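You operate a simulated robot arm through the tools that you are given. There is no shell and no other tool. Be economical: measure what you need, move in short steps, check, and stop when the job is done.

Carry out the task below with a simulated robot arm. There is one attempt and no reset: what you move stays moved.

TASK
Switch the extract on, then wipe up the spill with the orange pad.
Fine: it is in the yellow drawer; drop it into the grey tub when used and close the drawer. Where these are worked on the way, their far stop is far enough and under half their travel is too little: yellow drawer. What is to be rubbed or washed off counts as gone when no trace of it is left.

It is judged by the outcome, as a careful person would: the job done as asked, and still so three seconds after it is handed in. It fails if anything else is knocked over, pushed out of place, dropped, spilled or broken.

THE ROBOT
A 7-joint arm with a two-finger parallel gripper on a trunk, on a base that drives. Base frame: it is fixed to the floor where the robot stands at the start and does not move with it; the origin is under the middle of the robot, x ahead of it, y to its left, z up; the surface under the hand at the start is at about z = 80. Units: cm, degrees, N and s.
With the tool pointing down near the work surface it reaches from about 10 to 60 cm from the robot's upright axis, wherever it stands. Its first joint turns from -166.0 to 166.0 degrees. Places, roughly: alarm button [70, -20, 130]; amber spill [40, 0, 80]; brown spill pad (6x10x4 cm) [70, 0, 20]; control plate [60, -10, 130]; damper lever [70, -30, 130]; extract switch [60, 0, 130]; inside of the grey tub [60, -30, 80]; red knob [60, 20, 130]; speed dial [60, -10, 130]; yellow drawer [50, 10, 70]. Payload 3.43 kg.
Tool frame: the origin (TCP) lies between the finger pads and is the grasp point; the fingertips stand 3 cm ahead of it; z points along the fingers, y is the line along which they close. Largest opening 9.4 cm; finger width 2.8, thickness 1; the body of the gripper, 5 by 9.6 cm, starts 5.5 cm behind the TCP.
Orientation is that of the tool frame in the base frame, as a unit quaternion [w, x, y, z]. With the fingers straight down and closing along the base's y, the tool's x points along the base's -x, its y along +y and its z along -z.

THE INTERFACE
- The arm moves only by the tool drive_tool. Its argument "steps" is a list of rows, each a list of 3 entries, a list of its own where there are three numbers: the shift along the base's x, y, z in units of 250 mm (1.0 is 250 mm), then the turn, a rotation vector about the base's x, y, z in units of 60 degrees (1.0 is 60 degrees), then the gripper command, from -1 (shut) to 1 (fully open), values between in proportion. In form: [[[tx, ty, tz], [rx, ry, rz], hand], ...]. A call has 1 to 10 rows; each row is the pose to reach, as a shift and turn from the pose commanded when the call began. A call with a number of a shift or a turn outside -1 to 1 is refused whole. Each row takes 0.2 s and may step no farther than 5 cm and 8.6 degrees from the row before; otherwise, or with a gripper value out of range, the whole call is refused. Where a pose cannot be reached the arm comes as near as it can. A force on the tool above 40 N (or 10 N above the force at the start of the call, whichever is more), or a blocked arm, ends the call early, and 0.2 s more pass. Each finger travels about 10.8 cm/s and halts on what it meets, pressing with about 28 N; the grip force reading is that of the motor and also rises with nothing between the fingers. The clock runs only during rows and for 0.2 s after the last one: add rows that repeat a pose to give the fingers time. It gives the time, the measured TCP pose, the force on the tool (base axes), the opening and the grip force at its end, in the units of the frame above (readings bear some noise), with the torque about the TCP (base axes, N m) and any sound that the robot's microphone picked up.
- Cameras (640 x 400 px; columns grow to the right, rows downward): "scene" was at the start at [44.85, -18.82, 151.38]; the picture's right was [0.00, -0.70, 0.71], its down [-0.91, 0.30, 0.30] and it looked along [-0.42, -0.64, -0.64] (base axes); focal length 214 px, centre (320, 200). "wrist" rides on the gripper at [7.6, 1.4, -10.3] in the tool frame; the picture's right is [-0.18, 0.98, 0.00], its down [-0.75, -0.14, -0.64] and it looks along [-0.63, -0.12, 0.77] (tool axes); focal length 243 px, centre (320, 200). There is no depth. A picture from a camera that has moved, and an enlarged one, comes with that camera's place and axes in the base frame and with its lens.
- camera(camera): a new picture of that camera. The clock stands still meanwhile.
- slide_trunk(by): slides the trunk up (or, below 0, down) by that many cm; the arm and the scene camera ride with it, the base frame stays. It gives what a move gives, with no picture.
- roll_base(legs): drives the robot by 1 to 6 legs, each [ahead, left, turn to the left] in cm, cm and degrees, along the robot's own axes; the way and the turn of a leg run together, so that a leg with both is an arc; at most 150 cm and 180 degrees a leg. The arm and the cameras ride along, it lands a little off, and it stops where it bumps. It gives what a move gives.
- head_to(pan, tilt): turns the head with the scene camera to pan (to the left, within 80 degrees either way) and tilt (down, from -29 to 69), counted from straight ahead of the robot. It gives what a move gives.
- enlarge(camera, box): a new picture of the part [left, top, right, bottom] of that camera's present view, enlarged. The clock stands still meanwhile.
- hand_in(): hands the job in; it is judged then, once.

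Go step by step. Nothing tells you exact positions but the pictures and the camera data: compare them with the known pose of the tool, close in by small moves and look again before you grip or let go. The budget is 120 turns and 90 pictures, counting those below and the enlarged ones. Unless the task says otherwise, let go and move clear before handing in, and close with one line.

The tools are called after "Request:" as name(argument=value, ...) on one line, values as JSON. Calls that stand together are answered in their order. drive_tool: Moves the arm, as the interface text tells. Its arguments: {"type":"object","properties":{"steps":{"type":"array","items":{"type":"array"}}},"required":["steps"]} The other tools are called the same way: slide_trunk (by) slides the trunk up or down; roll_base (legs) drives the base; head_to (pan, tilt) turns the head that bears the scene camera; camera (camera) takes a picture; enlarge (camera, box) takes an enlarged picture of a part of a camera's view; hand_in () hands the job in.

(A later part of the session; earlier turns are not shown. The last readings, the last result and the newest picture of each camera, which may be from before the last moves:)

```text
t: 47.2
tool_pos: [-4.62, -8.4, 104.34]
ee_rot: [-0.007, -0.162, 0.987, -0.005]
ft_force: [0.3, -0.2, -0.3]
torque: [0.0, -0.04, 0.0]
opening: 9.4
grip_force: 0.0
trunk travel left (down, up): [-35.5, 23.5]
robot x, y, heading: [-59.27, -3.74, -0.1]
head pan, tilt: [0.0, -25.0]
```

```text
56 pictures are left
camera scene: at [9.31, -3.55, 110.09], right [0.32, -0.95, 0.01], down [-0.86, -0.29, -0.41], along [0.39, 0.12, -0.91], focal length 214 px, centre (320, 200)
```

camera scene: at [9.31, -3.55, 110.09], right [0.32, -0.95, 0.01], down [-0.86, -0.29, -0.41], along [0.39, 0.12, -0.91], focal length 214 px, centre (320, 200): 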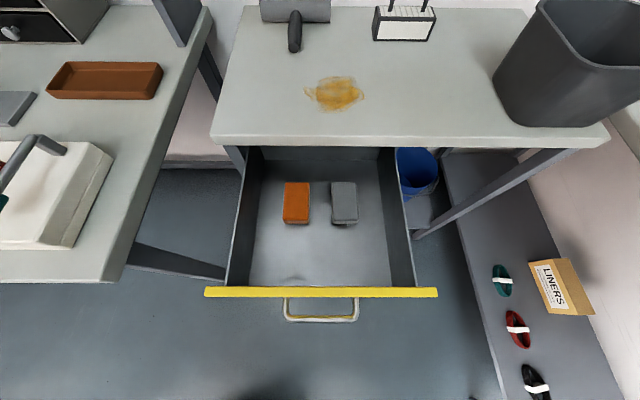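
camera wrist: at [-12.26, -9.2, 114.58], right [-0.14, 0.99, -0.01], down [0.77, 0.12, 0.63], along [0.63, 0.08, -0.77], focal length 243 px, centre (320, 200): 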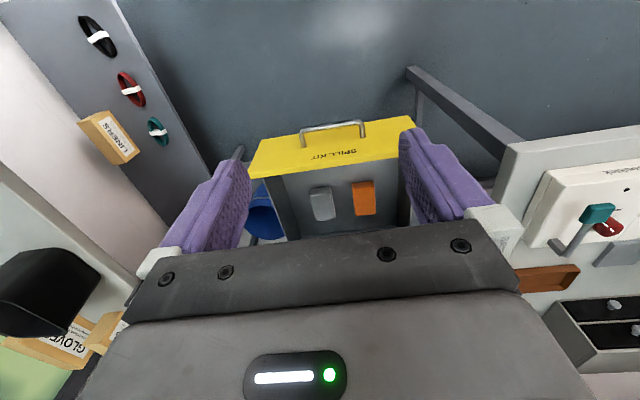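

I have a clear view: the orange pad is at about (27.3, 7.7) with its top near z≈64, well inside the drawer and close to the bench edge. I'll pitch the tool 25° so the hand clears the bench, then bring the base in.

Request:
drive_tool(steps=[[[0, 0, 0], [0.044, -0.132, 0], 1], [[0, 0, 0], [0.088, -0.263, 0], 1], [[0, 0, 0], [0.133, -0.395, 0], 1], [[0, 0, 0], [0.133, -0.395, 0], 1]])

Request:
roll_base(legs=[[29, 6, 0]])

Request:
head_to(pan=0, tilt=20)

Request:
camera(camera="scene")

Request:
camera(camera="wrist")

```text
t: 48.2
tool_pos: [-4.7, -8.14, 104.25]
ee_rot: [0.207, -0.157, 0.965, 0.03]
ft_force: [-0.9, -0.6, -0.8]
torque: [-0.02, 0.04, 0.0]
opening: 9.42
grip_force: 0.2
trunk travel left (down, up): [-35.5, 23.5]
robot x, y, heading: [-59.44, -3.91, 0.2]
head pan, tilt: [0.0, -25.0]
```

```text
t: 50.2
tool_pos: [24.48, -2.06, 104.19]
ee_rot: [0.207, -0.157, 0.965, 0.03]
ft_force: [-0.4, -0.6, 0.3]
torque: [0.0, 0.03, -0.01]
opening: 9.4
grip_force: 0.0
trunk travel left (down, up): [-35.5, 23.5]
robot x, y, heading: [-29.67, 2.29, -0.1]
head pan, tilt: [0.0, -25.0]
```

```text
t: 51.4
tool_pos: [24.29, -2.01, 104.25]
ee_rot: [0.207, -0.157, 0.965, 0.03]
ft_force: [-0.2, -0.2, -0.1]
torque: [0.0, -0.02, 0.0]
opening: 9.39
grip_force: 0.1
trunk travel left (down, up): [-35.5, 23.5]
robot x, y, heading: [-30.57, 2.11, -0.3]
head pan, tilt: [0.0, 20.0]
```

```text
55 pictures are left
camera scene: at [29.76, -0.31, 110.97], right [0.32, -0.95, 0.01], down [-0.95, -0.32, -0.07], along [0.07, 0.02, -1.0], focal length 214 px, centre (320, 200)
```

scene: 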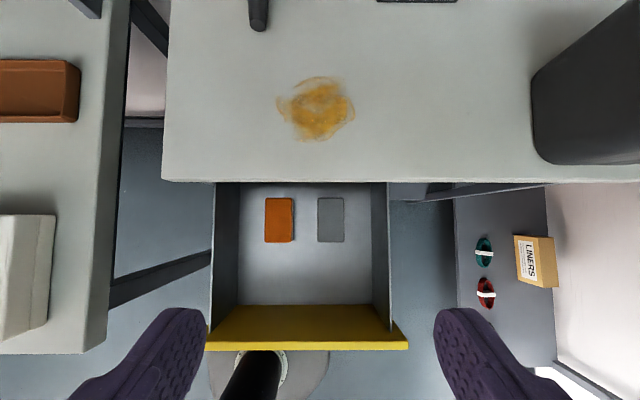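

```text
54 pictures are left
camera wrist: at [13.29, -4.23, 110.47], right [-0.15, 0.99, 0.07], down [0.45, 0.01, 0.9], along [0.88, 0.17, -0.44], focal length 243 px, centre (320, 200)
```

wrist: 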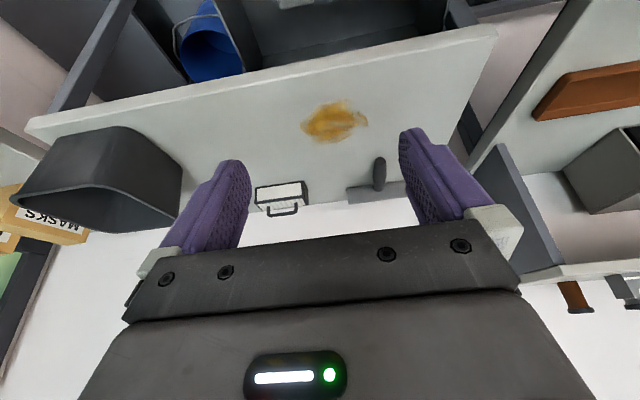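

The pad's top centre is at about (26.0, 7.7, 64), roughly 6×10 cm. I'll align above it and come down partway.

Request:
drive_tool(steps=[[[0.02, 0.13, 0], [0, 0, 0], 1], [[0.04, 0.26, 0], [0, 0, 0], 1], [[0.056, 0.384, 0], [0, 0, 0], 1], [[0.056, 0.384, 0], [0, 0, 0], 1]])

Request:
slide_trunk(by=-18)

Request:
camera(camera="scene")

```text
t: 52.4
tool_pos: [25.85, 7.55, 104.32]
ee_rot: [0.208, -0.157, 0.965, 0.03]
ft_force: [-0.1, -0.6, -0.3]
torque: [-0.01, -0.03, 0.0]
opening: 9.39
grip_force: 0.1
trunk travel left (down, up): [-35.5, 23.5]
robot x, y, heading: [-30.01, 2.19, -0.1]
head pan, tilt: [0.0, 20.0]
```

```text
t: 54.4
tool_pos: [25.82, 7.54, 86.25]
ee_rot: [0.208, -0.156, 0.965, 0.029]
ft_force: [-0.3, 0.0, -0.4]
torque: [0.05, -0.02, -0.01]
opening: 9.39
grip_force: 0.0
trunk travel left (down, up): [-17.5, 41.5]
robot x, y, heading: [-30.16, 2.48, -0.0]
head pan, tilt: [0.0, 20.0]
```

```text
53 pictures are left
camera scene: at [31.25, 9.34, 92.98], right [0.32, -0.95, 0.01], down [-0.95, -0.32, -0.07], along [0.07, 0.02, -1.0], focal length 214 px, centre (320, 200)
```

scene: 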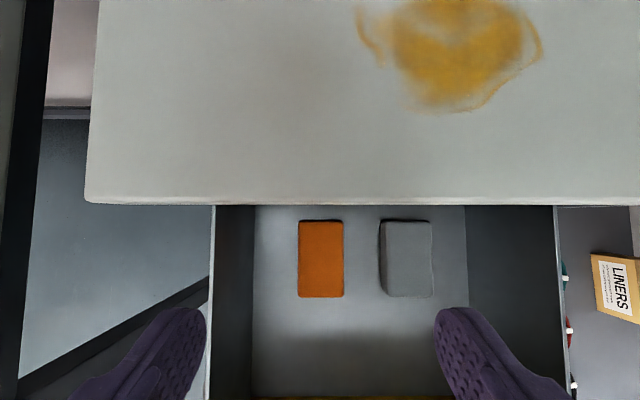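

I'm centred on the pad, whose top is at z≈64.3. I'll swing the head camera back from the bench edge and descend with the arm to grasp height.

Request:
head_to(pan=0, tilt=55)

Request:
drive_tool(steps=[[[-0.019, -0.006, -0.16], [0, 0, 0], 1], [[-0.019, -0.006, -0.32], [0, 0, 0], 1], [[-0.019, -0.006, -0.48], [0, 0, 0], 1], [[-0.019, -0.006, -0.6], [0, 0, 0], 1], [[-0.019, -0.006, -0.72], [0, 0, 0], 1], [[-0.019, -0.006, -0.72], [0, 0, 0], 1]])

Request:
camera(camera="scene")

Request:
camera(camera="wrist")

```text
t: 55.4
tool_pos: [25.83, 7.57, 86.17]
ee_rot: [0.208, -0.157, 0.965, 0.03]
ft_force: [0.1, -0.2, -0.7]
torque: [0.01, -0.03, -0.01]
opening: 9.39
grip_force: 0.1
trunk travel left (down, up): [-17.5, 41.5]
robot x, y, heading: [-30.51, 1.94, -0.0]
head pan, tilt: [0.0, 55.0]
```

```text
t: 56.8
tool_pos: [25.46, 7.51, 68.27]
ee_rot: [0.207, -0.157, 0.965, 0.03]
ft_force: [0.0, -0.3, -0.2]
torque: [0.0, 0.0, 0.02]
opening: 9.39
grip_force: 0.1
trunk travel left (down, up): [-17.5, 41.5]
robot x, y, heading: [-30.34, 2.62, 0.2]
head pan, tilt: [0.0, 55.0]
```

```text
52 pictures are left
camera scene: at [25.53, 7.52, 74.85], right [0.32, -0.95, 0.01], down [-0.82, -0.27, 0.51], along [-0.48, -0.17, -0.86], focal length 214 px, centre (320, 200)
```

scene: 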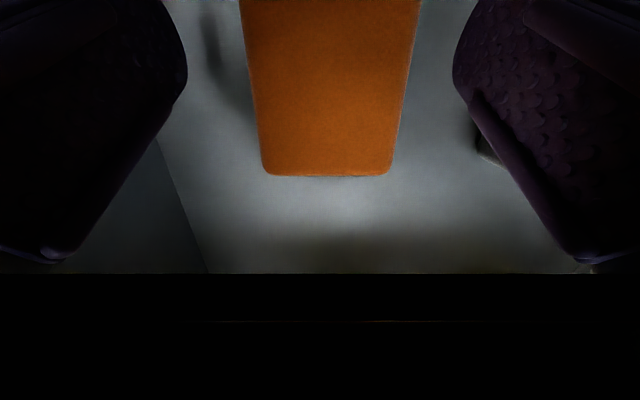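

```text
51 pictures are left
camera wrist: at [14.4, 5.37, 74.57], right [-0.15, 0.99, 0.07], down [0.45, 0.01, 0.9], along [0.88, 0.17, -0.44], focal length 243 px, centre (320, 200)
```

wrist: 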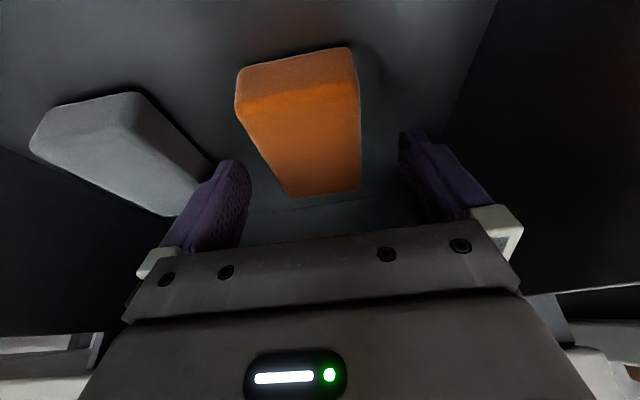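

The pad sits between the fingers. I'll descend the last 3 cm and close.

Request:
drive_tool(steps=[[[0, 0, -0.06], [0, 0, 0], 1], [[0, 0, -0.122], [0, 0, 0], 1], [[0, 0, -0.122], [0, 0, 0], 1], [[0, 0, -0.122], [0, 0, 0], 0], [[0, 0, -0.122], [0, 0, 0], -1], [[0, 0, -0.122], [0, 0, 0], -1], [[0, 0, -0.122], [0, 0, 0], -1]])

Request:
camera(camera="wrist")

```text
t: 57.4
tool_pos: [26.22, 7.75, 66.33]
ee_rot: [0.218, -0.157, 0.963, 0.03]
ft_force: [1.6, 1.5, 22.5]
torque: [1.09, 0.36, -0.08]
opening: 9.39
grip_force: 0.1
trunk travel left (down, up): [-17.5, 41.5]
robot x, y, heading: [-30.39, 2.44, -0.1]
head pan, tilt: [0.0, 55.0]
stopped in row 2: the force on the tool passed its limit at 58 N (the readings are from after the stop); the commanded pose is now the measured one
```

```text
50 pictures are left
camera wrist: at [15.07, 5.6, 72.33], right [-0.15, 0.99, 0.07], down [0.43, 0.0, 0.9], along [0.89, 0.17, -0.42], focal length 243 px, centre (320, 200)
```

wrist: 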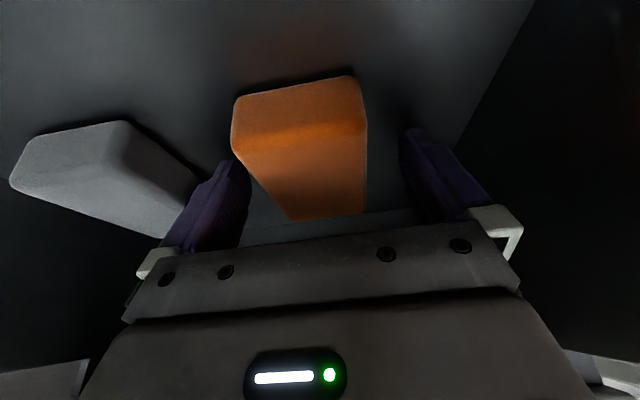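

A fingertip touched the drawer floor, so the floor is at z≈63. I'll raise 1.2 cm so the pad protrudes below the fingers, then close.

Request:
drive_tool(steps=[[[-0.016, -0.006, 0.048], [0, 0, 0], 1], [[-0.016, -0.006, 0.048], [0, 0, 0], 0], [[-0.016, -0.006, 0.048], [0, 0, 0], -1], [[-0.016, -0.006, 0.048], [0, 0, 0], -1], [[-0.016, -0.006, 0.048], [0, 0, 0], -1]])

Request:
camera(camera="wrist")

Request:
camera(camera="scene")

```text
t: 58.6
tool_pos: [25.63, 7.49, 67.23]
ee_rot: [0.214, -0.156, 0.964, 0.031]
ft_force: [0.5, -0.4, 1.0]
torque: [-0.01, 0.03, 0.03]
opening: 5.7
grip_force: 28.0
trunk travel left (down, up): [-17.5, 41.5]
robot x, y, heading: [-29.98, 2.19, -0.2]
head pan, tilt: [0.0, 55.0]
```

```text
49 pictures are left
camera wrist: at [14.46, 5.31, 73.36], right [-0.15, 0.99, 0.07], down [0.43, 0.0, 0.9], along [0.89, 0.17, -0.43], focal length 243 px, centre (320, 200)
```

wrist: 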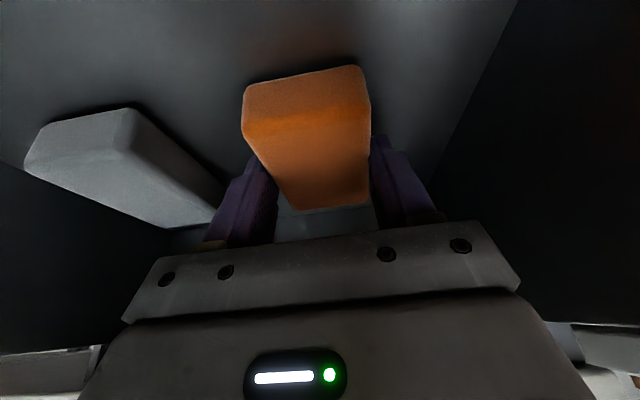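

```text
48 pictures are left
camera scene: at [25.6, 7.45, 73.8], right [0.32, -0.95, 0.01], down [-0.82, -0.27, 0.5], along [-0.47, -0.16, -0.87], focal length 214 px, centre (320, 200)
```

scene: 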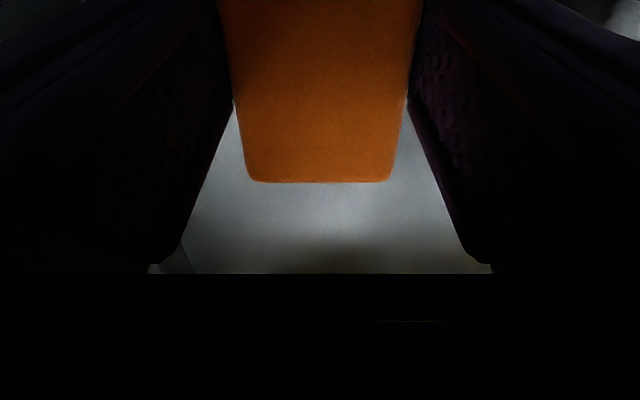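

Gripped at 5.7 cm. I'll lift out, drifting back 2 cm to clear the bench edge.

Request:
drive_tool(steps=[[[0, 0, 0.1], [0, 0, 0], -1], [[-0.04, -0.0128, 0.24], [0, 0, 0], -1], [[-0.08, -0.0256, 0.4], [0, 0, 0], -1], [[-0.08, -0.0256, 0.56], [0, 0, 0], -1], [[-0.08, -0.0256, 0.72], [0, 0, 0], -1], [[-0.08, -0.0256, 0.88], [0, 0, 0], -1], [[-0.08, -0.0256, 1.0], [0, 0, 0], -1], [[-0.08, -0.0256, 1.0], [0, 0, 0], -1]])

Request:
head_to(pan=0, tilt=15)

Request:
camera(camera="scene")

Request:
camera(camera="wrist")

```text
t: 60.4
tool_pos: [23.63, 6.74, 92.42]
ee_rot: [0.214, -0.157, 0.964, 0.031]
ft_force: [0.3, 0.8, -0.4]
torque: [0.03, 0.02, 0.03]
opening: 5.69
grip_force: 28.0
trunk travel left (down, up): [-17.5, 41.5]
robot x, y, heading: [-30.22, 2.29, 0.2]
head pan, tilt: [0.0, 55.0]
```

```text
t: 61.4
tool_pos: [23.66, 6.8, 92.35]
ee_rot: [0.214, -0.158, 0.964, 0.031]
ft_force: [0.8, -0.1, -0.7]
torque: [-0.02, 0.02, 0.0]
opening: 5.68
grip_force: 27.5
trunk travel left (down, up): [-17.5, 41.5]
robot x, y, heading: [-30.3, 2.41, -0.2]
head pan, tilt: [0.0, 15.0]
```

```text
47 pictures are left
camera scene: at [29.7, 8.87, 99.5], right [0.32, -0.95, 0.01], down [-0.93, -0.31, -0.17], along [0.17, 0.05, -0.98], focal length 214 px, centre (320, 200)
```

scene: 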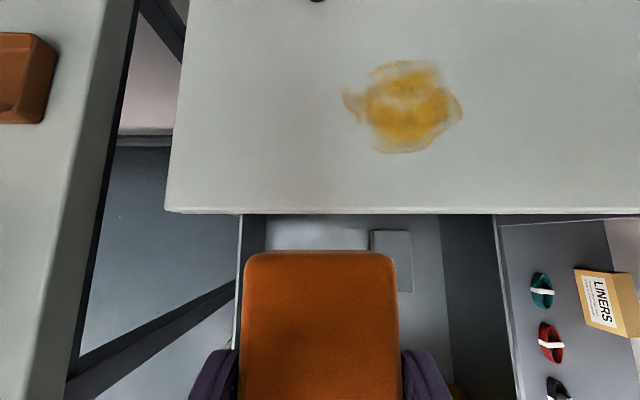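

```text
46 pictures are left
camera wrist: at [12.54, 4.73, 98.44], right [-0.15, 0.99, 0.07], down [0.43, 0.0, 0.9], along [0.89, 0.17, -0.43], focal length 243 px, centre (320, 200)
```

wrist: 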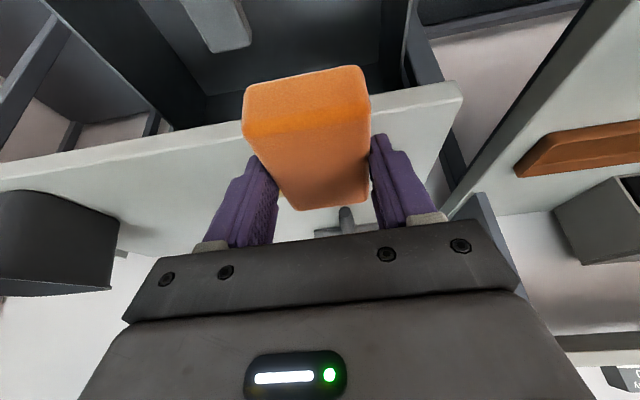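

The pad is in hand, and the spill spans about f 39–49, l −3…−15 in hood-aligned coordinates (centre about x 45, y 5). I'll bring the base 15 cm closer so the arm can reach all of it.

Request:
roll_base(legs=[[15, 0, 0]])

Request:
camera(camera="scene")

```text
t: 62.8
tool_pos: [39.01, 6.85, 92.35]
ee_rot: [0.215, -0.157, 0.964, 0.031]
ft_force: [0.1, 0.3, -1.2]
torque: [0.02, 0.0, -0.01]
opening: 5.69
grip_force: 28.4
trunk travel left (down, up): [-17.5, 41.5]
robot x, y, heading: [-15.14, 2.22, 0.1]
head pan, tilt: [0.0, 15.0]
```

```text
45 pictures are left
camera scene: at [45.04, 8.93, 99.47], right [0.32, -0.95, 0.01], down [-0.93, -0.31, -0.17], along [0.17, 0.05, -0.98], focal length 214 px, centre (320, 200)
```

scene: 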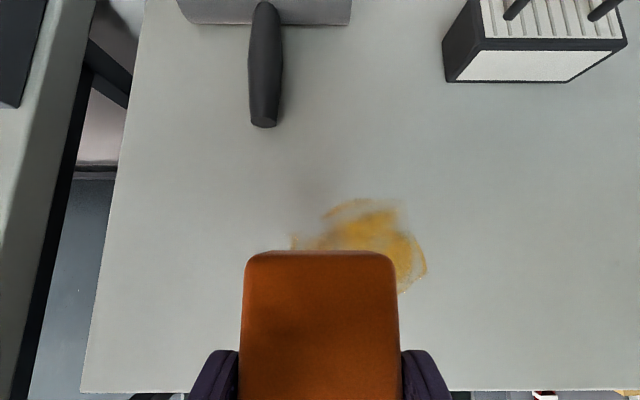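

Next I'll go to the start of the first wiping stroke, to the left of the spill's near part, and lower gently to contact.

Request:
drive_tool(steps=[[[-0.012, 0.123, 0], [0, 0, 0], -1], [[-0.024, 0.245, -0.1], [0, 0, 0], -1], [[-0.024, 0.245, -0.22], [0, 0, 0], -1], [[-0.024, 0.245, -0.28], [0, 0, 0], -1], [[-0.024, 0.245, -0.3], [0, 0, 0], -1], [[-0.024, 0.245, -0.32], [0, 0, 0], -1], [[-0.024, 0.245, -0.33], [0, 0, 0], -1]])

Request:
camera(camera="wrist")

```text
t: 64.4
tool_pos: [38.41, 13.0, 84.18]
ee_rot: [0.216, -0.157, 0.963, 0.03]
ft_force: [-0.7, -0.3, 15.2]
torque: [0.19, 0.67, 0.03]
opening: 5.69
grip_force: 28.5
trunk travel left (down, up): [-17.5, 41.5]
robot x, y, heading: [-14.91, 2.5, 0.1]
head pan, tilt: [0.0, 15.0]
```

```text
44 pictures are left
camera wrist: at [27.22, 10.9, 90.28], right [-0.15, 0.99, 0.07], down [0.43, 0.0, 0.9], along [0.89, 0.17, -0.42], focal length 243 px, centre (320, 200)
```

wrist: 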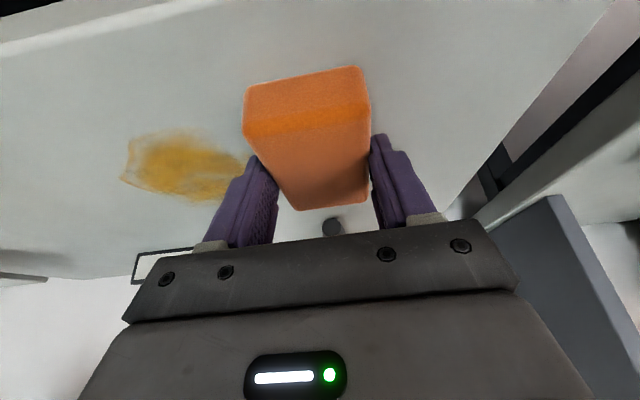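

It's in contact at about 15 N, slightly on the pad's near edge. I'll trim the pitch by 1° and wipe the first stroke to the right.

Request:
drive_tool(steps=[[[0, 0, 0], [-0.006, 0.018, 0], -1], [[0.04, -0.12, 0], [-0.006, 0.018, 0], -1], [[0.08, -0.24, 0], [-0.006, 0.018, 0], -1], [[0.12, -0.36, 0], [-0.006, 0.018, 0], -1], [[0.16, -0.48, 0], [-0.006, 0.018, 0], -1], [[0.2, -0.6, 0], [-0.006, 0.018, 0], -1], [[0.242, -0.72, 0], [-0.006, 0.018, 0], -1]])

Request:
camera(camera="scene")

Request:
camera(camera="wrist")

```text
t: 66.0
tool_pos: [44.11, -4.99, 84.15]
ee_rot: [0.206, -0.157, 0.965, 0.028]
ft_force: [-2.9, 5.6, 28.2]
torque: [0.81, -0.44, 0.14]
opening: 5.69
grip_force: 28.5
trunk travel left (down, up): [-17.5, 41.5]
robot x, y, heading: [-14.99, 2.28, -0.0]
head pan, tilt: [0.0, 15.0]
```

```text
43 pictures are left
camera scene: at [50.35, -3.04, 91.22], right [0.31, -0.95, 0.01], down [-0.94, -0.31, -0.16], along [0.15, 0.04, -0.99], focal length 214 px, centre (320, 200)
```

scene: 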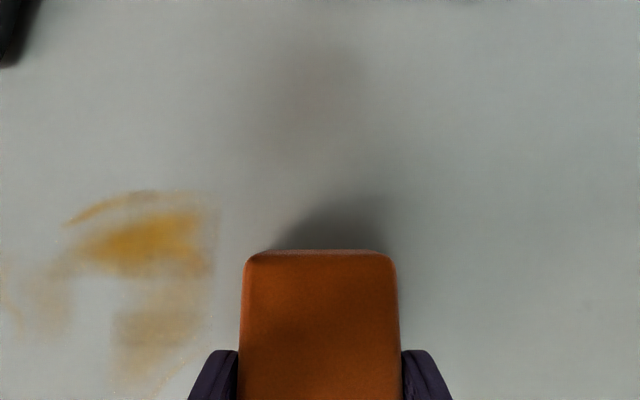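

```text
42 pictures are left
camera wrist: at [33.17, -7.18, 90.47], right [-0.15, 0.99, 0.06], down [0.45, 0.01, 0.89], along [0.88, 0.16, -0.44], focal length 243 px, centre (320, 200)
```

wrist: 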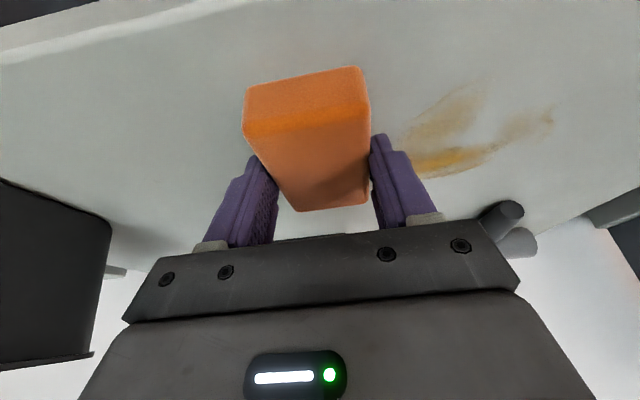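

It wipes, but one pass only thins the spill. I'll shift inward 4 cm and stroke back, then repeat passes.

Request:
drive_tool(steps=[[[0.152, 0.051, 0], [0, 0, 0], -1], [[0.109, 0.18, 0], [0, 0, 0], -1], [[0.066, 0.309, 0], [0, 0, 0], -1], [[0.022, 0.438, 0], [0, 0, 0], -1], [[-0.022, 0.567, 0], [0, 0, 0], -1], [[-0.065, 0.696, 0], [0, 0, 0], -1]])

Request:
drive_tool(steps=[[[0.095, 0.032, 0], [0, 0, 0], -1], [[0.138, -0.097, 0], [0, 0, 0], -1], [[0.181, -0.226, 0], [0, 0, 0], -1], [[0.225, -0.355, 0], [0, 0, 0], -1], [[0.268, -0.484, 0], [0, 0, 0], -1], [[0.312, -0.613, 0], [0, 0, 0], -1]])

Request:
camera(camera="scene")

Request:
camera(camera="wrist")

```text
t: 67.4
tool_pos: [42.65, 12.55, 84.23]
ee_rot: [0.205, -0.157, 0.966, 0.03]
ft_force: [1.1, -3.0, 24.2]
torque: [-0.1, -0.48, -0.24]
opening: 5.7
grip_force: 27.6
trunk travel left (down, up): [-17.5, 41.5]
robot x, y, heading: [-14.97, 1.96, 0.1]
head pan, tilt: [0.0, 15.0]
```

```text
t: 68.8
tool_pos: [50.5, -2.98, 84.15]
ee_rot: [0.204, -0.157, 0.966, 0.029]
ft_force: [-0.1, 0.0, 0.3]
torque: [0.02, 0.01, 0.03]
opening: 5.71
grip_force: 27.6
trunk travel left (down, up): [-17.5, 41.5]
robot x, y, heading: [-14.83, 2.34, 0.3]
head pan, tilt: [0.0, 15.0]
```

```text
41 pictures are left
camera scene: at [56.72, -0.86, 91.17], right [0.32, -0.95, 0.01], down [-0.94, -0.31, -0.15], along [0.15, 0.04, -0.99], focal length 214 px, centre (320, 200)
```

scene: 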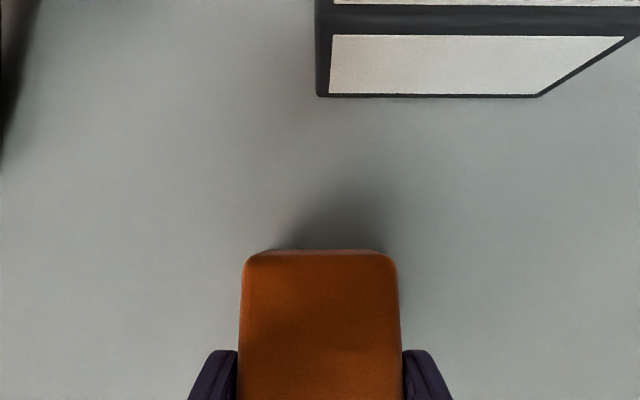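

```text
40 pictures are left
camera wrist: at [39.54, -5.02, 90.51], right [-0.15, 0.99, 0.07], down [0.45, 0.01, 0.89], along [0.88, 0.16, -0.45], focal length 243 px, centre (320, 200)
```

wrist: 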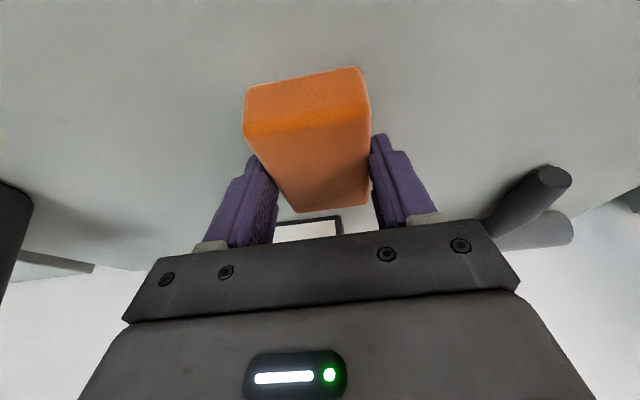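

The views look clean now. I'll lift and pull back to inspect the whole area for remaining traces.

Request:
drive_tool(steps=[[[0, 0, 0.15], [0, 0, 0], -1], [[-0.1, 0.02, 0.3], [0, 0, 0], -1], [[-0.25, 0.05, 0.4], [0, 0, 0], -1], [[-0.4, 0.08, 0.48], [0, 0, 0], -1], [[-0.55, 0.1, 0.48], [0, 0, 0], -1], [[-0.68, 0.12, 0.48], [0, 0, 0], -1], [[-0.68, 0.12, 0.48], [0, 0, 0], -1]])

Request:
camera(camera="scene")

```text
t: 70.4
tool_pos: [33.56, 0.14, 96.1]
ee_rot: [0.205, -0.158, 0.966, 0.03]
ft_force: [-0.2, 0.6, 0.0]
torque: [-0.01, 0.02, 0.0]
opening: 5.68
grip_force: 27.6
trunk travel left (down, up): [-17.5, 41.5]
robot x, y, heading: [-14.74, 2.75, 0.1]
head pan, tilt: [0.0, 15.0]
```

```text
39 pictures are left
camera scene: at [39.63, 2.17, 103.0], right [0.32, -0.95, 0.01], down [-0.94, -0.31, -0.15], along [0.15, 0.04, -0.99], focal length 214 px, centre (320, 200)
```

scene: 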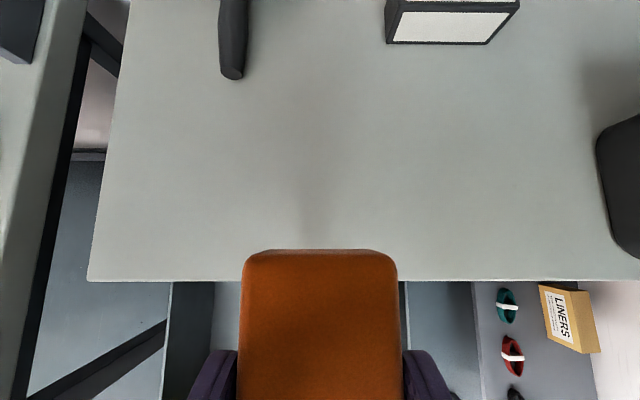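

Request:
enlarge(camera="scene", box=[180, 90, 500, 290])

```text
2.00 times, centred on (340, 190) of scene
camera zoom: at [39.63, 2.17, 103.0], right [0.32, -0.95, 0.01], down [-0.94, -0.31, -0.15], along [0.15, 0.04, -0.99], focal length 429 px, centre (280, 220)
```

zoom: 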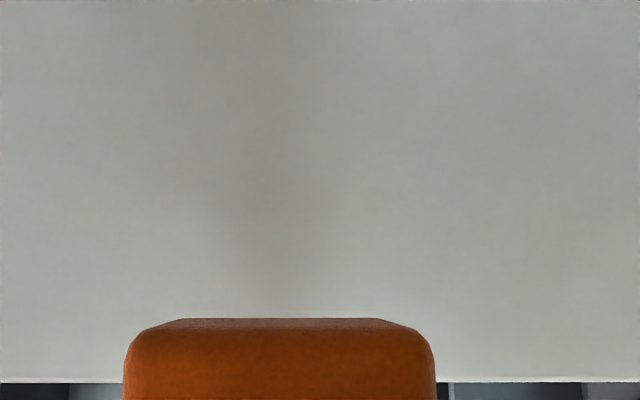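

It looks clean apart from the hand's shadow. To be sure no faint trace is left, I'll run another set of passes over the whole patch.

Request:
drive_tool(steps=[[[0.06, 0.17, 0], [0, 0, 0], -1], [[0.12, 0.34, 0], [0, 0, 0], -1], [[0.2, 0.515, 0], [0, 0, 0], -1], [[0.2, 0.515, -0.18], [0, 0, 0], -1], [[0.2, 0.515, -0.36], [0, 0, 0], -1], [[0.2, 0.515, -0.45], [0, 0, 0], -1], [[0.2, 0.515, -0.47], [0, 0, 0], -1], [[0.2, 0.515, -0.485], [0, 0, 0], -1], [[0.2, 0.515, -0.491], [0, 0, 0], -1]])

Request:
drive_tool(steps=[[[0.04, -0.12, 0], [0, 0, 0], -1], [[0.08, -0.24, 0], [0, 0, 0], -1], [[0.12, -0.36, 0], [0, 0, 0], -1], [[0.16, -0.48, 0], [0, 0, 0], -1], [[0.2, -0.6, 0], [0, 0, 0], -1], [[0.242, -0.72, 0], [0, 0, 0], -1]])

Request:
drive_tool(steps=[[[0.152, 0.051, -0.004], [0, 0, 0], -1], [[0.109, 0.18, -0.004], [0, 0, 0], -1], [[0.066, 0.309, -0.004], [0, 0, 0], -1], [[0.022, 0.438, -0.004], [0, 0, 0], -1], [[-0.022, 0.567, -0.004], [0, 0, 0], -1], [[-0.065, 0.696, -0.004], [0, 0, 0], -1]])

Request:
drive_tool(steps=[[[0.085, 0.029, 0], [0, 0, 0], -1], [[0.128, -0.1, -0.006], [0, 0, 0], -1], [[0.171, -0.229, -0.008], [0, 0, 0], -1], [[0.215, -0.358, -0.008], [0, 0, 0], -1], [[0.258, -0.487, -0.008], [0, 0, 0], -1], [[0.302, -0.616, -0.008], [0, 0, 0], -1]])

```text
t: 72.6
tool_pos: [38.81, 13.01, 84.1]
ee_rot: [0.209, -0.157, 0.965, 0.029]
ft_force: [-7.5, -0.8, 22.5]
torque: [-0.36, 0.72, -0.05]
opening: 5.71
grip_force: 27.7
trunk travel left (down, up): [-17.5, 41.5]
robot x, y, heading: [-14.99, 2.67, 0.2]
head pan, tilt: [0.0, 15.0]
stopped in row 9: the force on the tool passed its limit at 41 N (the readings are from after the stop); the commanded pose is now the measured one
```

```text
t: 74.0
tool_pos: [44.67, -5.0, 84.14]
ee_rot: [0.21, -0.158, 0.964, 0.028]
ft_force: [-3.1, 7.5, 33.1]
torque: [0.27, 0.22, 0.06]
opening: 5.7
grip_force: 27.8
trunk travel left (down, up): [-17.5, 41.5]
robot x, y, heading: [-15.41, 2.08, 0.2]
head pan, tilt: [0.0, 15.0]
```

```text
t: 74.4
tool_pos: [48.11, -4.17, 84.19]
ee_rot: [0.211, -0.156, 0.965, 0.026]
ft_force: [0.5, 2.9, 23.3]
torque: [-0.11, 0.8, -0.1]
opening: 5.72
grip_force: 27.7
trunk travel left (down, up): [-17.5, 41.5]
robot x, y, heading: [-14.87, 2.22, 0.2]
head pan, tilt: [0.0, 15.0]
stopped in row 2: the force on the tool passed its limit at 49 N (the readings are from after the stop); the commanded pose is now the measured one
```

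```text
t: 75.0
tool_pos: [51.36, -6.0, 84.21]
ee_rot: [0.213, -0.155, 0.964, 0.026]
ft_force: [-1.1, -5.8, 17.3]
torque: [-0.55, 0.76, 0.2]
opening: 5.71
grip_force: 28.3
trunk travel left (down, up): [-17.5, 41.5]
robot x, y, heading: [-14.72, 2.34, 0.1]
head pan, tilt: [0.0, 15.0]
stopped in row 3: the force on the tool passed its limit at 41 N (the readings are from after the stop); the commanded pose is now the measured one
```

A couple of strokes stopped on force. From here I'll ease up slightly and stroke back left along the far part, then return through the middle.

Request:
drive_tool(steps=[[[-0.032, 0.095, 0.004], [0, 0, 0], -1], [[-0.064, 0.19, 0.004], [0, 0, 0], -1], [[-0.096, 0.285, 0.004], [0, 0, 0], -1], [[-0.128, 0.38, 0.004], [0, 0, 0], -1], [[-0.16, 0.475, 0.004], [0, 0, 0], -1], [[-0.192, 0.57, 0.004], [0, 0, 0], -1], [[-0.224, 0.665, 0.004], [0, 0, 0], -1], [[-0.255, 0.758, 0.004], [0, 0, 0], -1]])

Request:
drive_tool(steps=[[[-0.152, -0.051, 0], [0, 0, 0], -1], [[-0.12, -0.146, 0], [0, 0, 0], -1], [[-0.088, -0.241, 0], [0, 0, 0], -1], [[-0.056, -0.336, 0], [0, 0, 0], -1], [[-0.024, -0.431, 0], [0, 0, 0], -1], [[0.008, -0.526, 0], [0, 0, 0], -1], [[0.04, -0.621, 0], [0, 0, 0], -1], [[0.072, -0.716, 0], [0, 0, 0], -1]])

```text
t: 76.8
tool_pos: [44.81, 13.0, 84.14]
ee_rot: [0.212, -0.156, 0.964, 0.029]
ft_force: [2.1, -6.2, 29.8]
torque: [-0.72, -0.04, -0.07]
opening: 5.72
grip_force: 27.6
trunk travel left (down, up): [-17.5, 41.5]
robot x, y, heading: [-15.1, 2.22, -0.0]
head pan, tilt: [0.0, 15.0]
```

```text
t: 78.6
tool_pos: [46.73, -4.98, 84.21]
ee_rot: [0.211, -0.156, 0.965, 0.029]
ft_force: [-2.0, -0.1, 13.3]
torque: [0.35, 0.18, 0.01]
opening: 5.72
grip_force: 27.8
trunk travel left (down, up): [-17.5, 41.5]
robot x, y, heading: [-15.19, 2.55, 0.3]
head pan, tilt: [0.0, 15.0]
```

That area is well covered now. I'll lift, raise the trunk to clear the tub, and look at the bench and tub.

Request:
drive_tool(steps=[[[0, 0, 0.16], [0, 0, 0], -1], [[-0.1, -0.03, 0.32], [0, 0, 0], -1], [[-0.25, -0.08, 0.4], [0, 0, 0], -1], [[-0.4, -0.13, 0.45], [0, 0, 0], -1], [[-0.4, -0.13, 0.45], [0, 0, 0], -1]])

Request:
slide_trunk(by=16)

Request:
camera(camera="scene")

Request:
camera(camera="wrist")

```text
t: 79.8
tool_pos: [36.97, -7.95, 95.25]
ee_rot: [0.211, -0.156, 0.965, 0.028]
ft_force: [-0.4, -0.1, -1.0]
torque: [-0.03, 0.03, 0.03]
opening: 5.72
grip_force: 27.8
trunk travel left (down, up): [-17.5, 41.5]
robot x, y, heading: [-15.35, 2.33, 0.2]
head pan, tilt: [0.0, 15.0]
```

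```text
t: 81.7
tool_pos: [36.94, -8.12, 111.26]
ee_rot: [0.212, -0.156, 0.964, 0.028]
ft_force: [0.0, 0.4, -0.2]
torque: [0.0, -0.02, 0.04]
opening: 5.73
grip_force: 28.0
trunk travel left (down, up): [-33.5, 25.5]
robot x, y, heading: [-14.64, 2.24, -0.1]
head pan, tilt: [0.0, 15.0]
```

```text
37 pictures are left
camera scene: at [42.99, -6.01, 118.24], right [0.31, -0.95, 0.01], down [-0.94, -0.31, -0.17], along [0.16, 0.04, -0.99], focal length 214 px, centre (320, 200)
```

scene: 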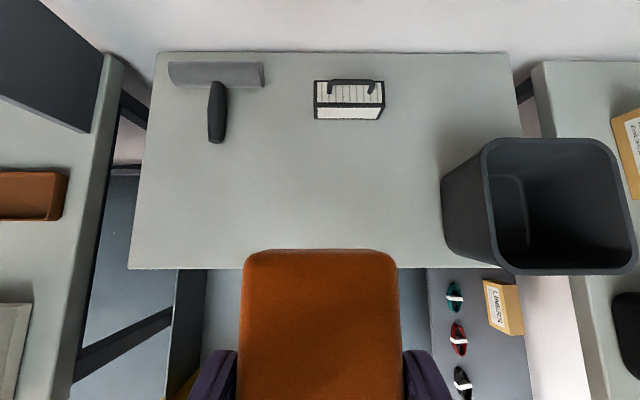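

```text
36 pictures are left
camera wrist: at [25.81, -10.12, 117.31], right [-0.15, 0.99, 0.07], down [0.44, 0.01, 0.9], along [0.89, 0.16, -0.43], focal length 243 px, centre (320, 200)
```

wrist: 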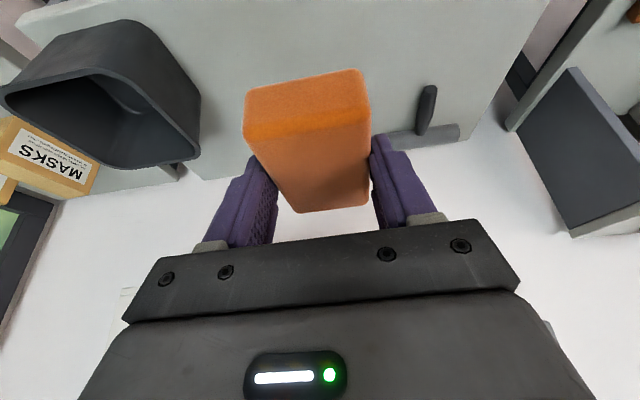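

The bench looks clean. The tub rim is centred at about (55, −31) at z≈92, so I'll shift the base right and a little forward to bring it within reach.

Request:
enlarge(camera="scene", box=[180, 110, 440, 272])

Request:
roll_base(legs=[[0, -25, 0], [9, 0, 0]])

Request:
camera(camera="scene")

```text
2.46 times, centred on (310, 191) of scene
camera zoom: at [42.99, -6.01, 118.24], right [0.31, -0.95, 0.01], down [-0.94, -0.31, -0.17], along [0.16, 0.04, -0.99], focal length 528 px, centre (345, 222)
```

zoom: 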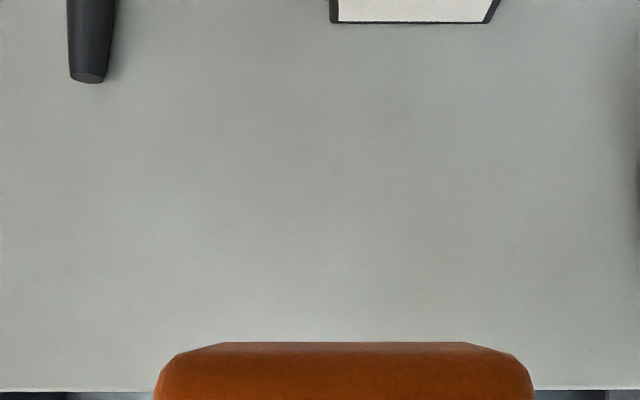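

```text
t: 84.2
tool_pos: [46.32, -32.45, 111.12]
ee_rot: [0.211, -0.154, 0.965, 0.028]
ft_force: [0.6, 0.0, -0.7]
torque: [0.03, 0.01, 0.01]
opening: 5.71
grip_force: 27.7
trunk travel left (down, up): [-33.5, 25.5]
robot x, y, heading: [-5.81, -22.12, -0.1]
head pan, tilt: [0.0, 15.0]
```

```text
34 pictures are left
camera scene: at [52.45, -30.45, 118.18], right [0.31, -0.95, 0.01], down [-0.94, -0.31, -0.16], along [0.16, 0.04, -0.99], focal length 214 px, centre (320, 200)
```

scene: 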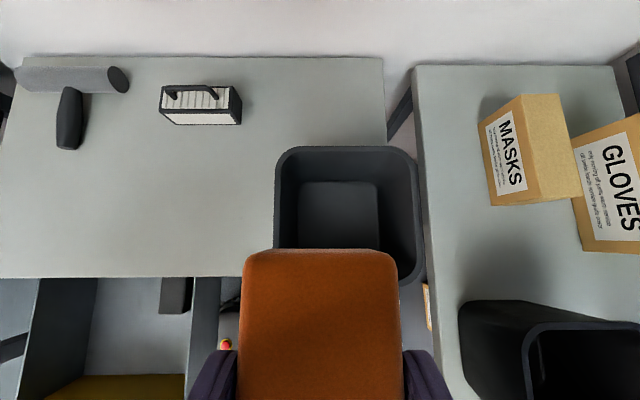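

The spill is gone. The tub centre is about 9 cm further in and 3.5 cm right of the pad, so I'll move over it and check.

Request:
drive_tool(steps=[[[0.13, -0.006, 0], [0, 0, 0], -1], [[0.26, -0.012, 0], [0, 0, 0], -1], [[0.39, -0.017, 0], [0, 0, 0], -1], [[0.39, -0.017, 0], [0, 0, 0], -1]])

Request:
head_to(pan=0, tilt=40)

Request:
camera(camera="scene")

Request:
camera(camera="wrist")

```text
t: 85.2
tool_pos: [56.23, -32.83, 111.17]
ee_rot: [0.212, -0.154, 0.965, 0.027]
ft_force: [0.7, 0.3, -0.5]
torque: [0.02, 0.04, -0.01]
opening: 5.73
grip_force: 28.0
trunk travel left (down, up): [-33.5, 25.5]
robot x, y, heading: [-5.7, -22.2, -0.2]
head pan, tilt: [0.0, 15.0]
```

```text
t: 86.1
tool_pos: [56.2, -32.79, 111.28]
ee_rot: [0.211, -0.155, 0.965, 0.028]
ft_force: [0.1, -0.2, -0.9]
torque: [-0.03, 0.01, -0.02]
opening: 5.73
grip_force: 28.0
trunk travel left (down, up): [-33.5, 25.5]
robot x, y, heading: [-5.73, -22.01, -0.2]
head pan, tilt: [0.0, 40.0]
```

```text
33 pictures are left
camera scene: at [58.54, -31.96, 117.38], right [0.31, -0.95, 0.01], down [-0.92, -0.3, 0.27], along [-0.25, -0.09, -0.96], focal length 214 px, centre (320, 200)
```

scene: 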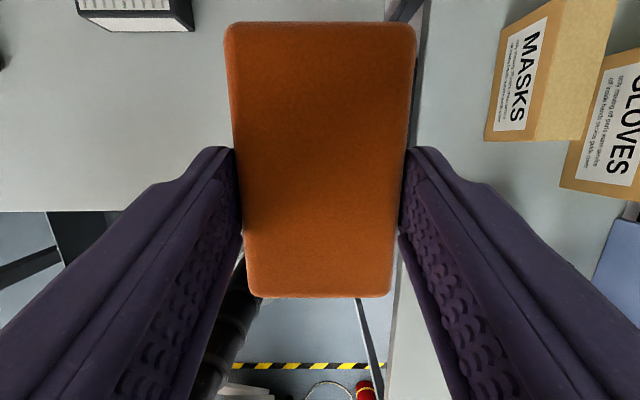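

```text
32 pictures are left
camera wrist: at [45.09, -34.79, 117.33], right [-0.15, 0.99, 0.07], down [0.44, 0.0, 0.9], along [0.89, 0.16, -0.43], focal length 243 px, centre (320, 200)
```

wrist: 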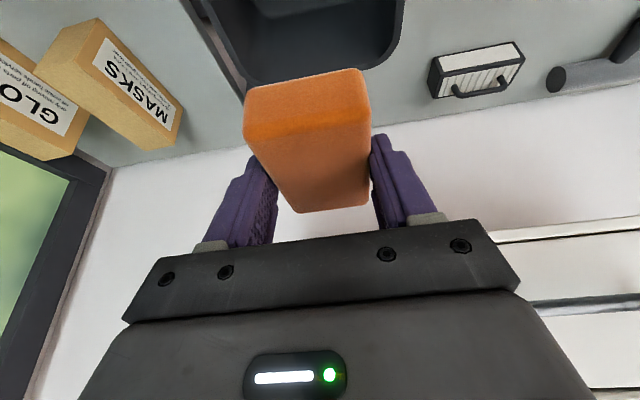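

The pad is centred over the tub (f≈43, l≈−49). I'll lower it into the tub.

Request:
drive_tool(steps=[[[0, 0, -0.16], [0, 0, 0], -1], [[0, 0, -0.32], [0, 0, 0], -1], [[0, 0, -0.48], [0, 0, 0], -1], [[0, 0, -0.62], [0, 0, 0], -1], [[0, 0, -0.74], [0, 0, 0], -1], [[0, 0, -0.8], [0, 0, 0], -1], [[0, 0, -0.8], [0, 0, 0], -1]])

Request:
camera(camera="wrist")

Request:
camera(camera="scene")

```text
t: 87.7
tool_pos: [56.05, -32.61, 91.04]
ee_rot: [0.211, -0.155, 0.965, 0.028]
ft_force: [0.1, 0.3, -0.9]
torque: [0.0, 0.01, 0.0]
opening: 5.69
grip_force: 28.4
trunk travel left (down, up): [-33.5, 25.5]
robot x, y, heading: [-5.88, -22.22, -0.1]
head pan, tilt: [0.0, 40.0]
```

```text
31 pictures are left
camera wrist: at [44.91, -34.76, 97.2], right [-0.15, 0.99, 0.07], down [0.44, 0.01, 0.9], along [0.89, 0.16, -0.43], focal length 243 px, centre (320, 200)
```

wrist: 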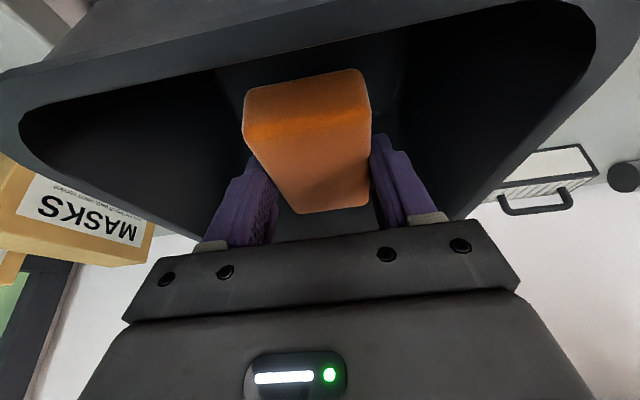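

```text
30 pictures are left
camera scene: at [58.36, -31.93, 97.25], right [0.31, -0.95, 0.01], down [-0.92, -0.3, 0.27], along [-0.25, -0.09, -0.96], focal length 214 px, centre (320, 200)
```

scene: 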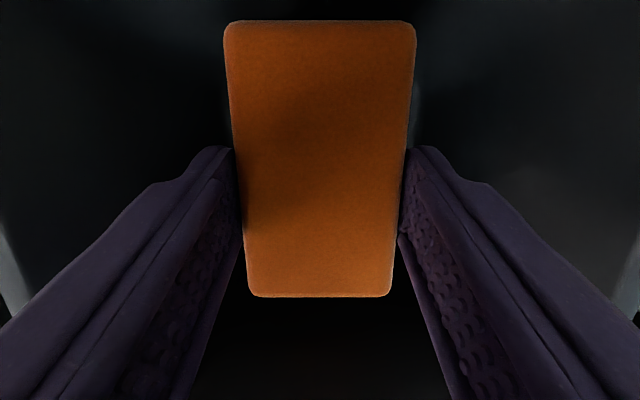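

The pad is well inside the tub. I'll lower another 2 cm, open, and lift straight out.

Request:
drive_tool(steps=[[[0, 0, -0.04], [0, 0, 0], -1], [[0, 0, -0.08], [0, 0, 0], -1], [[0, 0, -0.08], [0, 0, 0], 0.3], [[0, 0, -0.08], [0, 0, 0], 0.6], [[0, 0, -0.08], [0, 0, 0], 0.6], [[0, 0, 0.08], [0, 0, 0], 0.6], [[0, 0, 0.24], [0, 0, 0], 0.6], [[0, 0, 0.4], [0, 0, 0], 0.6], [[0, 0, 0.56], [0, 0, 0], 0.6], [[0, 0, 0.74], [0, 0, 0], 0.6]])

Request:
camera(camera="scene")

```text
t: 89.9
tool_pos: [55.77, -32.76, 109.82]
ee_rot: [0.211, -0.155, 0.965, 0.028]
ft_force: [-0.3, 0.4, 0.1]
torque: [0.01, -0.05, 0.0]
opening: 7.52
grip_force: 0.0
trunk travel left (down, up): [-33.5, 25.5]
robot x, y, heading: [-6.02, -21.86, -0.2]
head pan, tilt: [0.0, 40.0]
```

```text
29 pictures are left
camera scene: at [58.11, -31.94, 115.96], right [0.31, -0.95, 0.01], down [-0.92, -0.3, 0.27], along [-0.25, -0.09, -0.96], focal length 214 px, centre (320, 200)
```

scene: 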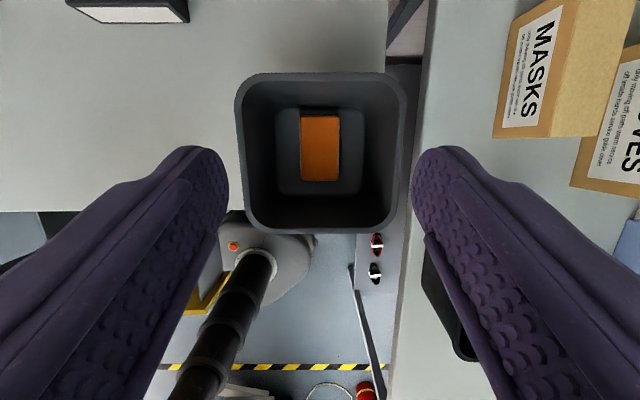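

The orange pad is lying in the tub. Last is the drawer: I'll back the base off, turn the tool forward with the fingers shut, and push it closed.

Request:
roll_base(legs=[[-56, 0, 0], [0, 19, 0]])

Request:
drive_tool(steps=[[[0, 0, 0], [0.044, -0.132, 0], -1], [[0, 0, 0], [0.089, -0.264, 0], -1], [[0, 0, 0], [0.133, -0.395, 0], -1], [[0, 0, 0], [0.177, -0.527, 0], -1], [[0, 0, 0], [0.222, -0.659, 0], -1], [[0, 0, 0], [0.266, -0.79, 0], -1], [[0, 0, 0], [0.31, -0.92, 0], -1], [[0, 0, 0], [0.333, -0.99, 0], -1]])

Request:
head_to(pan=0, tilt=35)

Request:
camera(camera="scene")

```text
t: 94.3
tool_pos: [-0.88, -13.47, 109.85]
ee_rot: [0.211, -0.157, 0.964, 0.029]
ft_force: [0.0, 0.0, 0.5]
torque: [-0.02, 0.02, 0.0]
opening: 7.51
grip_force: 0.0
trunk travel left (down, up): [-33.5, 25.5]
robot x, y, heading: [-62.18, -3.28, 0.2]
head pan, tilt: [0.0, 40.0]
```

```text
t: 96.1
tool_pos: [-0.98, -13.61, 109.66]
ee_rot: [0.682, -0.114, 0.714, 0.107]
ft_force: [-0.2, 0.9, -0.4]
torque: [0.04, 0.01, 0.0]
opening: 0.01
grip_force: 28.2
trunk travel left (down, up): [-33.5, 25.5]
robot x, y, heading: [-62.83, -3.43, 0.2]
head pan, tilt: [0.0, 40.0]
```

```text
t: 96.7
tool_pos: [-0.91, -13.46, 109.83]
ee_rot: [0.681, -0.113, 0.716, 0.106]
ft_force: [0.2, -0.7, -0.3]
torque: [0.01, 0.01, 0.03]
opening: 0.02
grip_force: 27.9
trunk travel left (down, up): [-33.5, 25.5]
robot x, y, heading: [-62.67, -3.18, 0.3]
head pan, tilt: [0.0, 35.0]
```

```text
28 pictures are left
camera scene: at [-4.5, -14.74, 115.5], right [0.31, -0.95, 0.0], down [-0.58, -0.19, -0.79], along [0.75, 0.24, -0.61], focal length 214 px, centre (320, 200)
```

scene: 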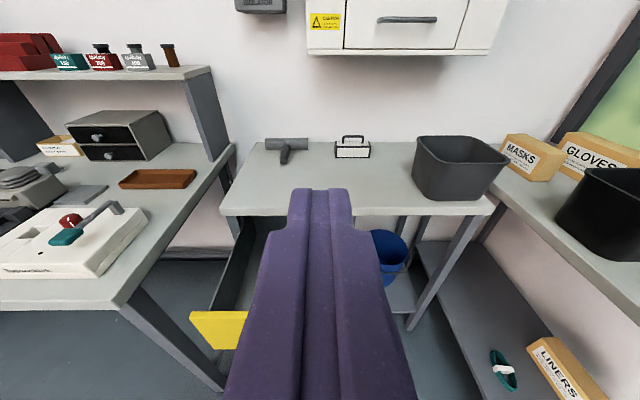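

I'll align laterally with the drawer's centre and lower to about z 75, just above the handle.

Request:
roll_base(legs=[[-3, 5.7, 0]])

Request:
slide_trunk(by=-33)

Request:
camera(camera="scene")

Request:
camera(camera="wrist")

```text
t: 97.7
tool_pos: [-3.86, -7.76, 109.85]
ee_rot: [0.682, -0.114, 0.715, 0.107]
ft_force: [-0.5, 0.0, 1.2]
torque: [-0.01, 0.04, -0.01]
opening: 0.02
grip_force: 27.8
trunk travel left (down, up): [-33.5, 25.5]
robot x, y, heading: [-65.79, 2.69, 0.1]
head pan, tilt: [0.0, 35.0]
```

```text
t: 101.0
tool_pos: [-3.92, -7.86, 76.75]
ee_rot: [0.681, -0.114, 0.715, 0.107]
ft_force: [0.2, -0.3, 0.2]
torque: [0.0, -0.02, 0.0]
opening: 0.0
grip_force: 27.8
trunk travel left (down, up): [-0.5, 58.5]
robot x, y, heading: [-65.83, 2.76, 0.2]
head pan, tilt: [0.0, 35.0]
```

```text
27 pictures are left
camera scene: at [-7.48, -9.06, 82.52], right [0.31, -0.95, 0.0], down [-0.58, -0.19, -0.79], along [0.75, 0.24, -0.61], focal length 214 px, centre (320, 200)
```

scene: 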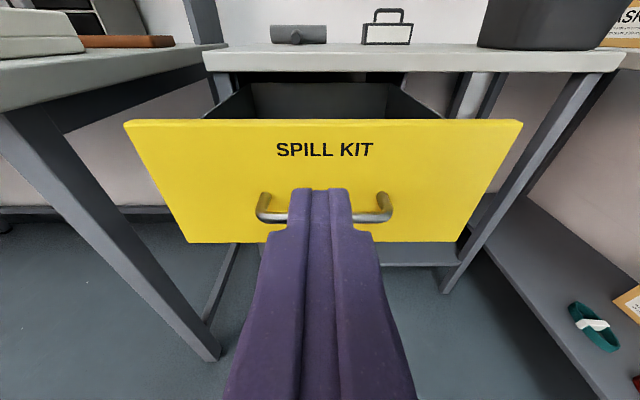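

```text
26 pictures are left
camera wrist: at [-14.4, -9.78, 69.63], right [-0.29, 0.94, 0.18], down [-0.53, -0.32, 0.78], along [0.79, 0.13, 0.59], focal length 243 px, centre (320, 200)
```

wrist: 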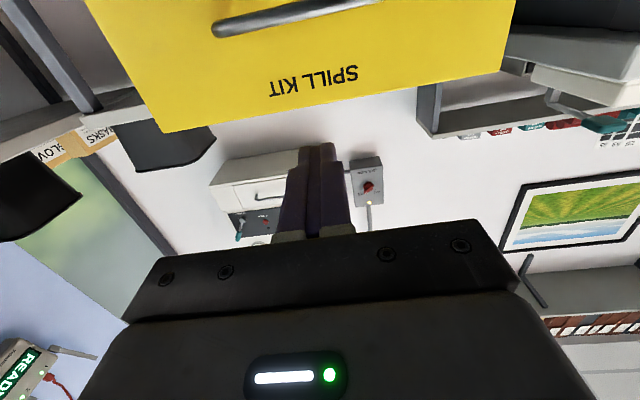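

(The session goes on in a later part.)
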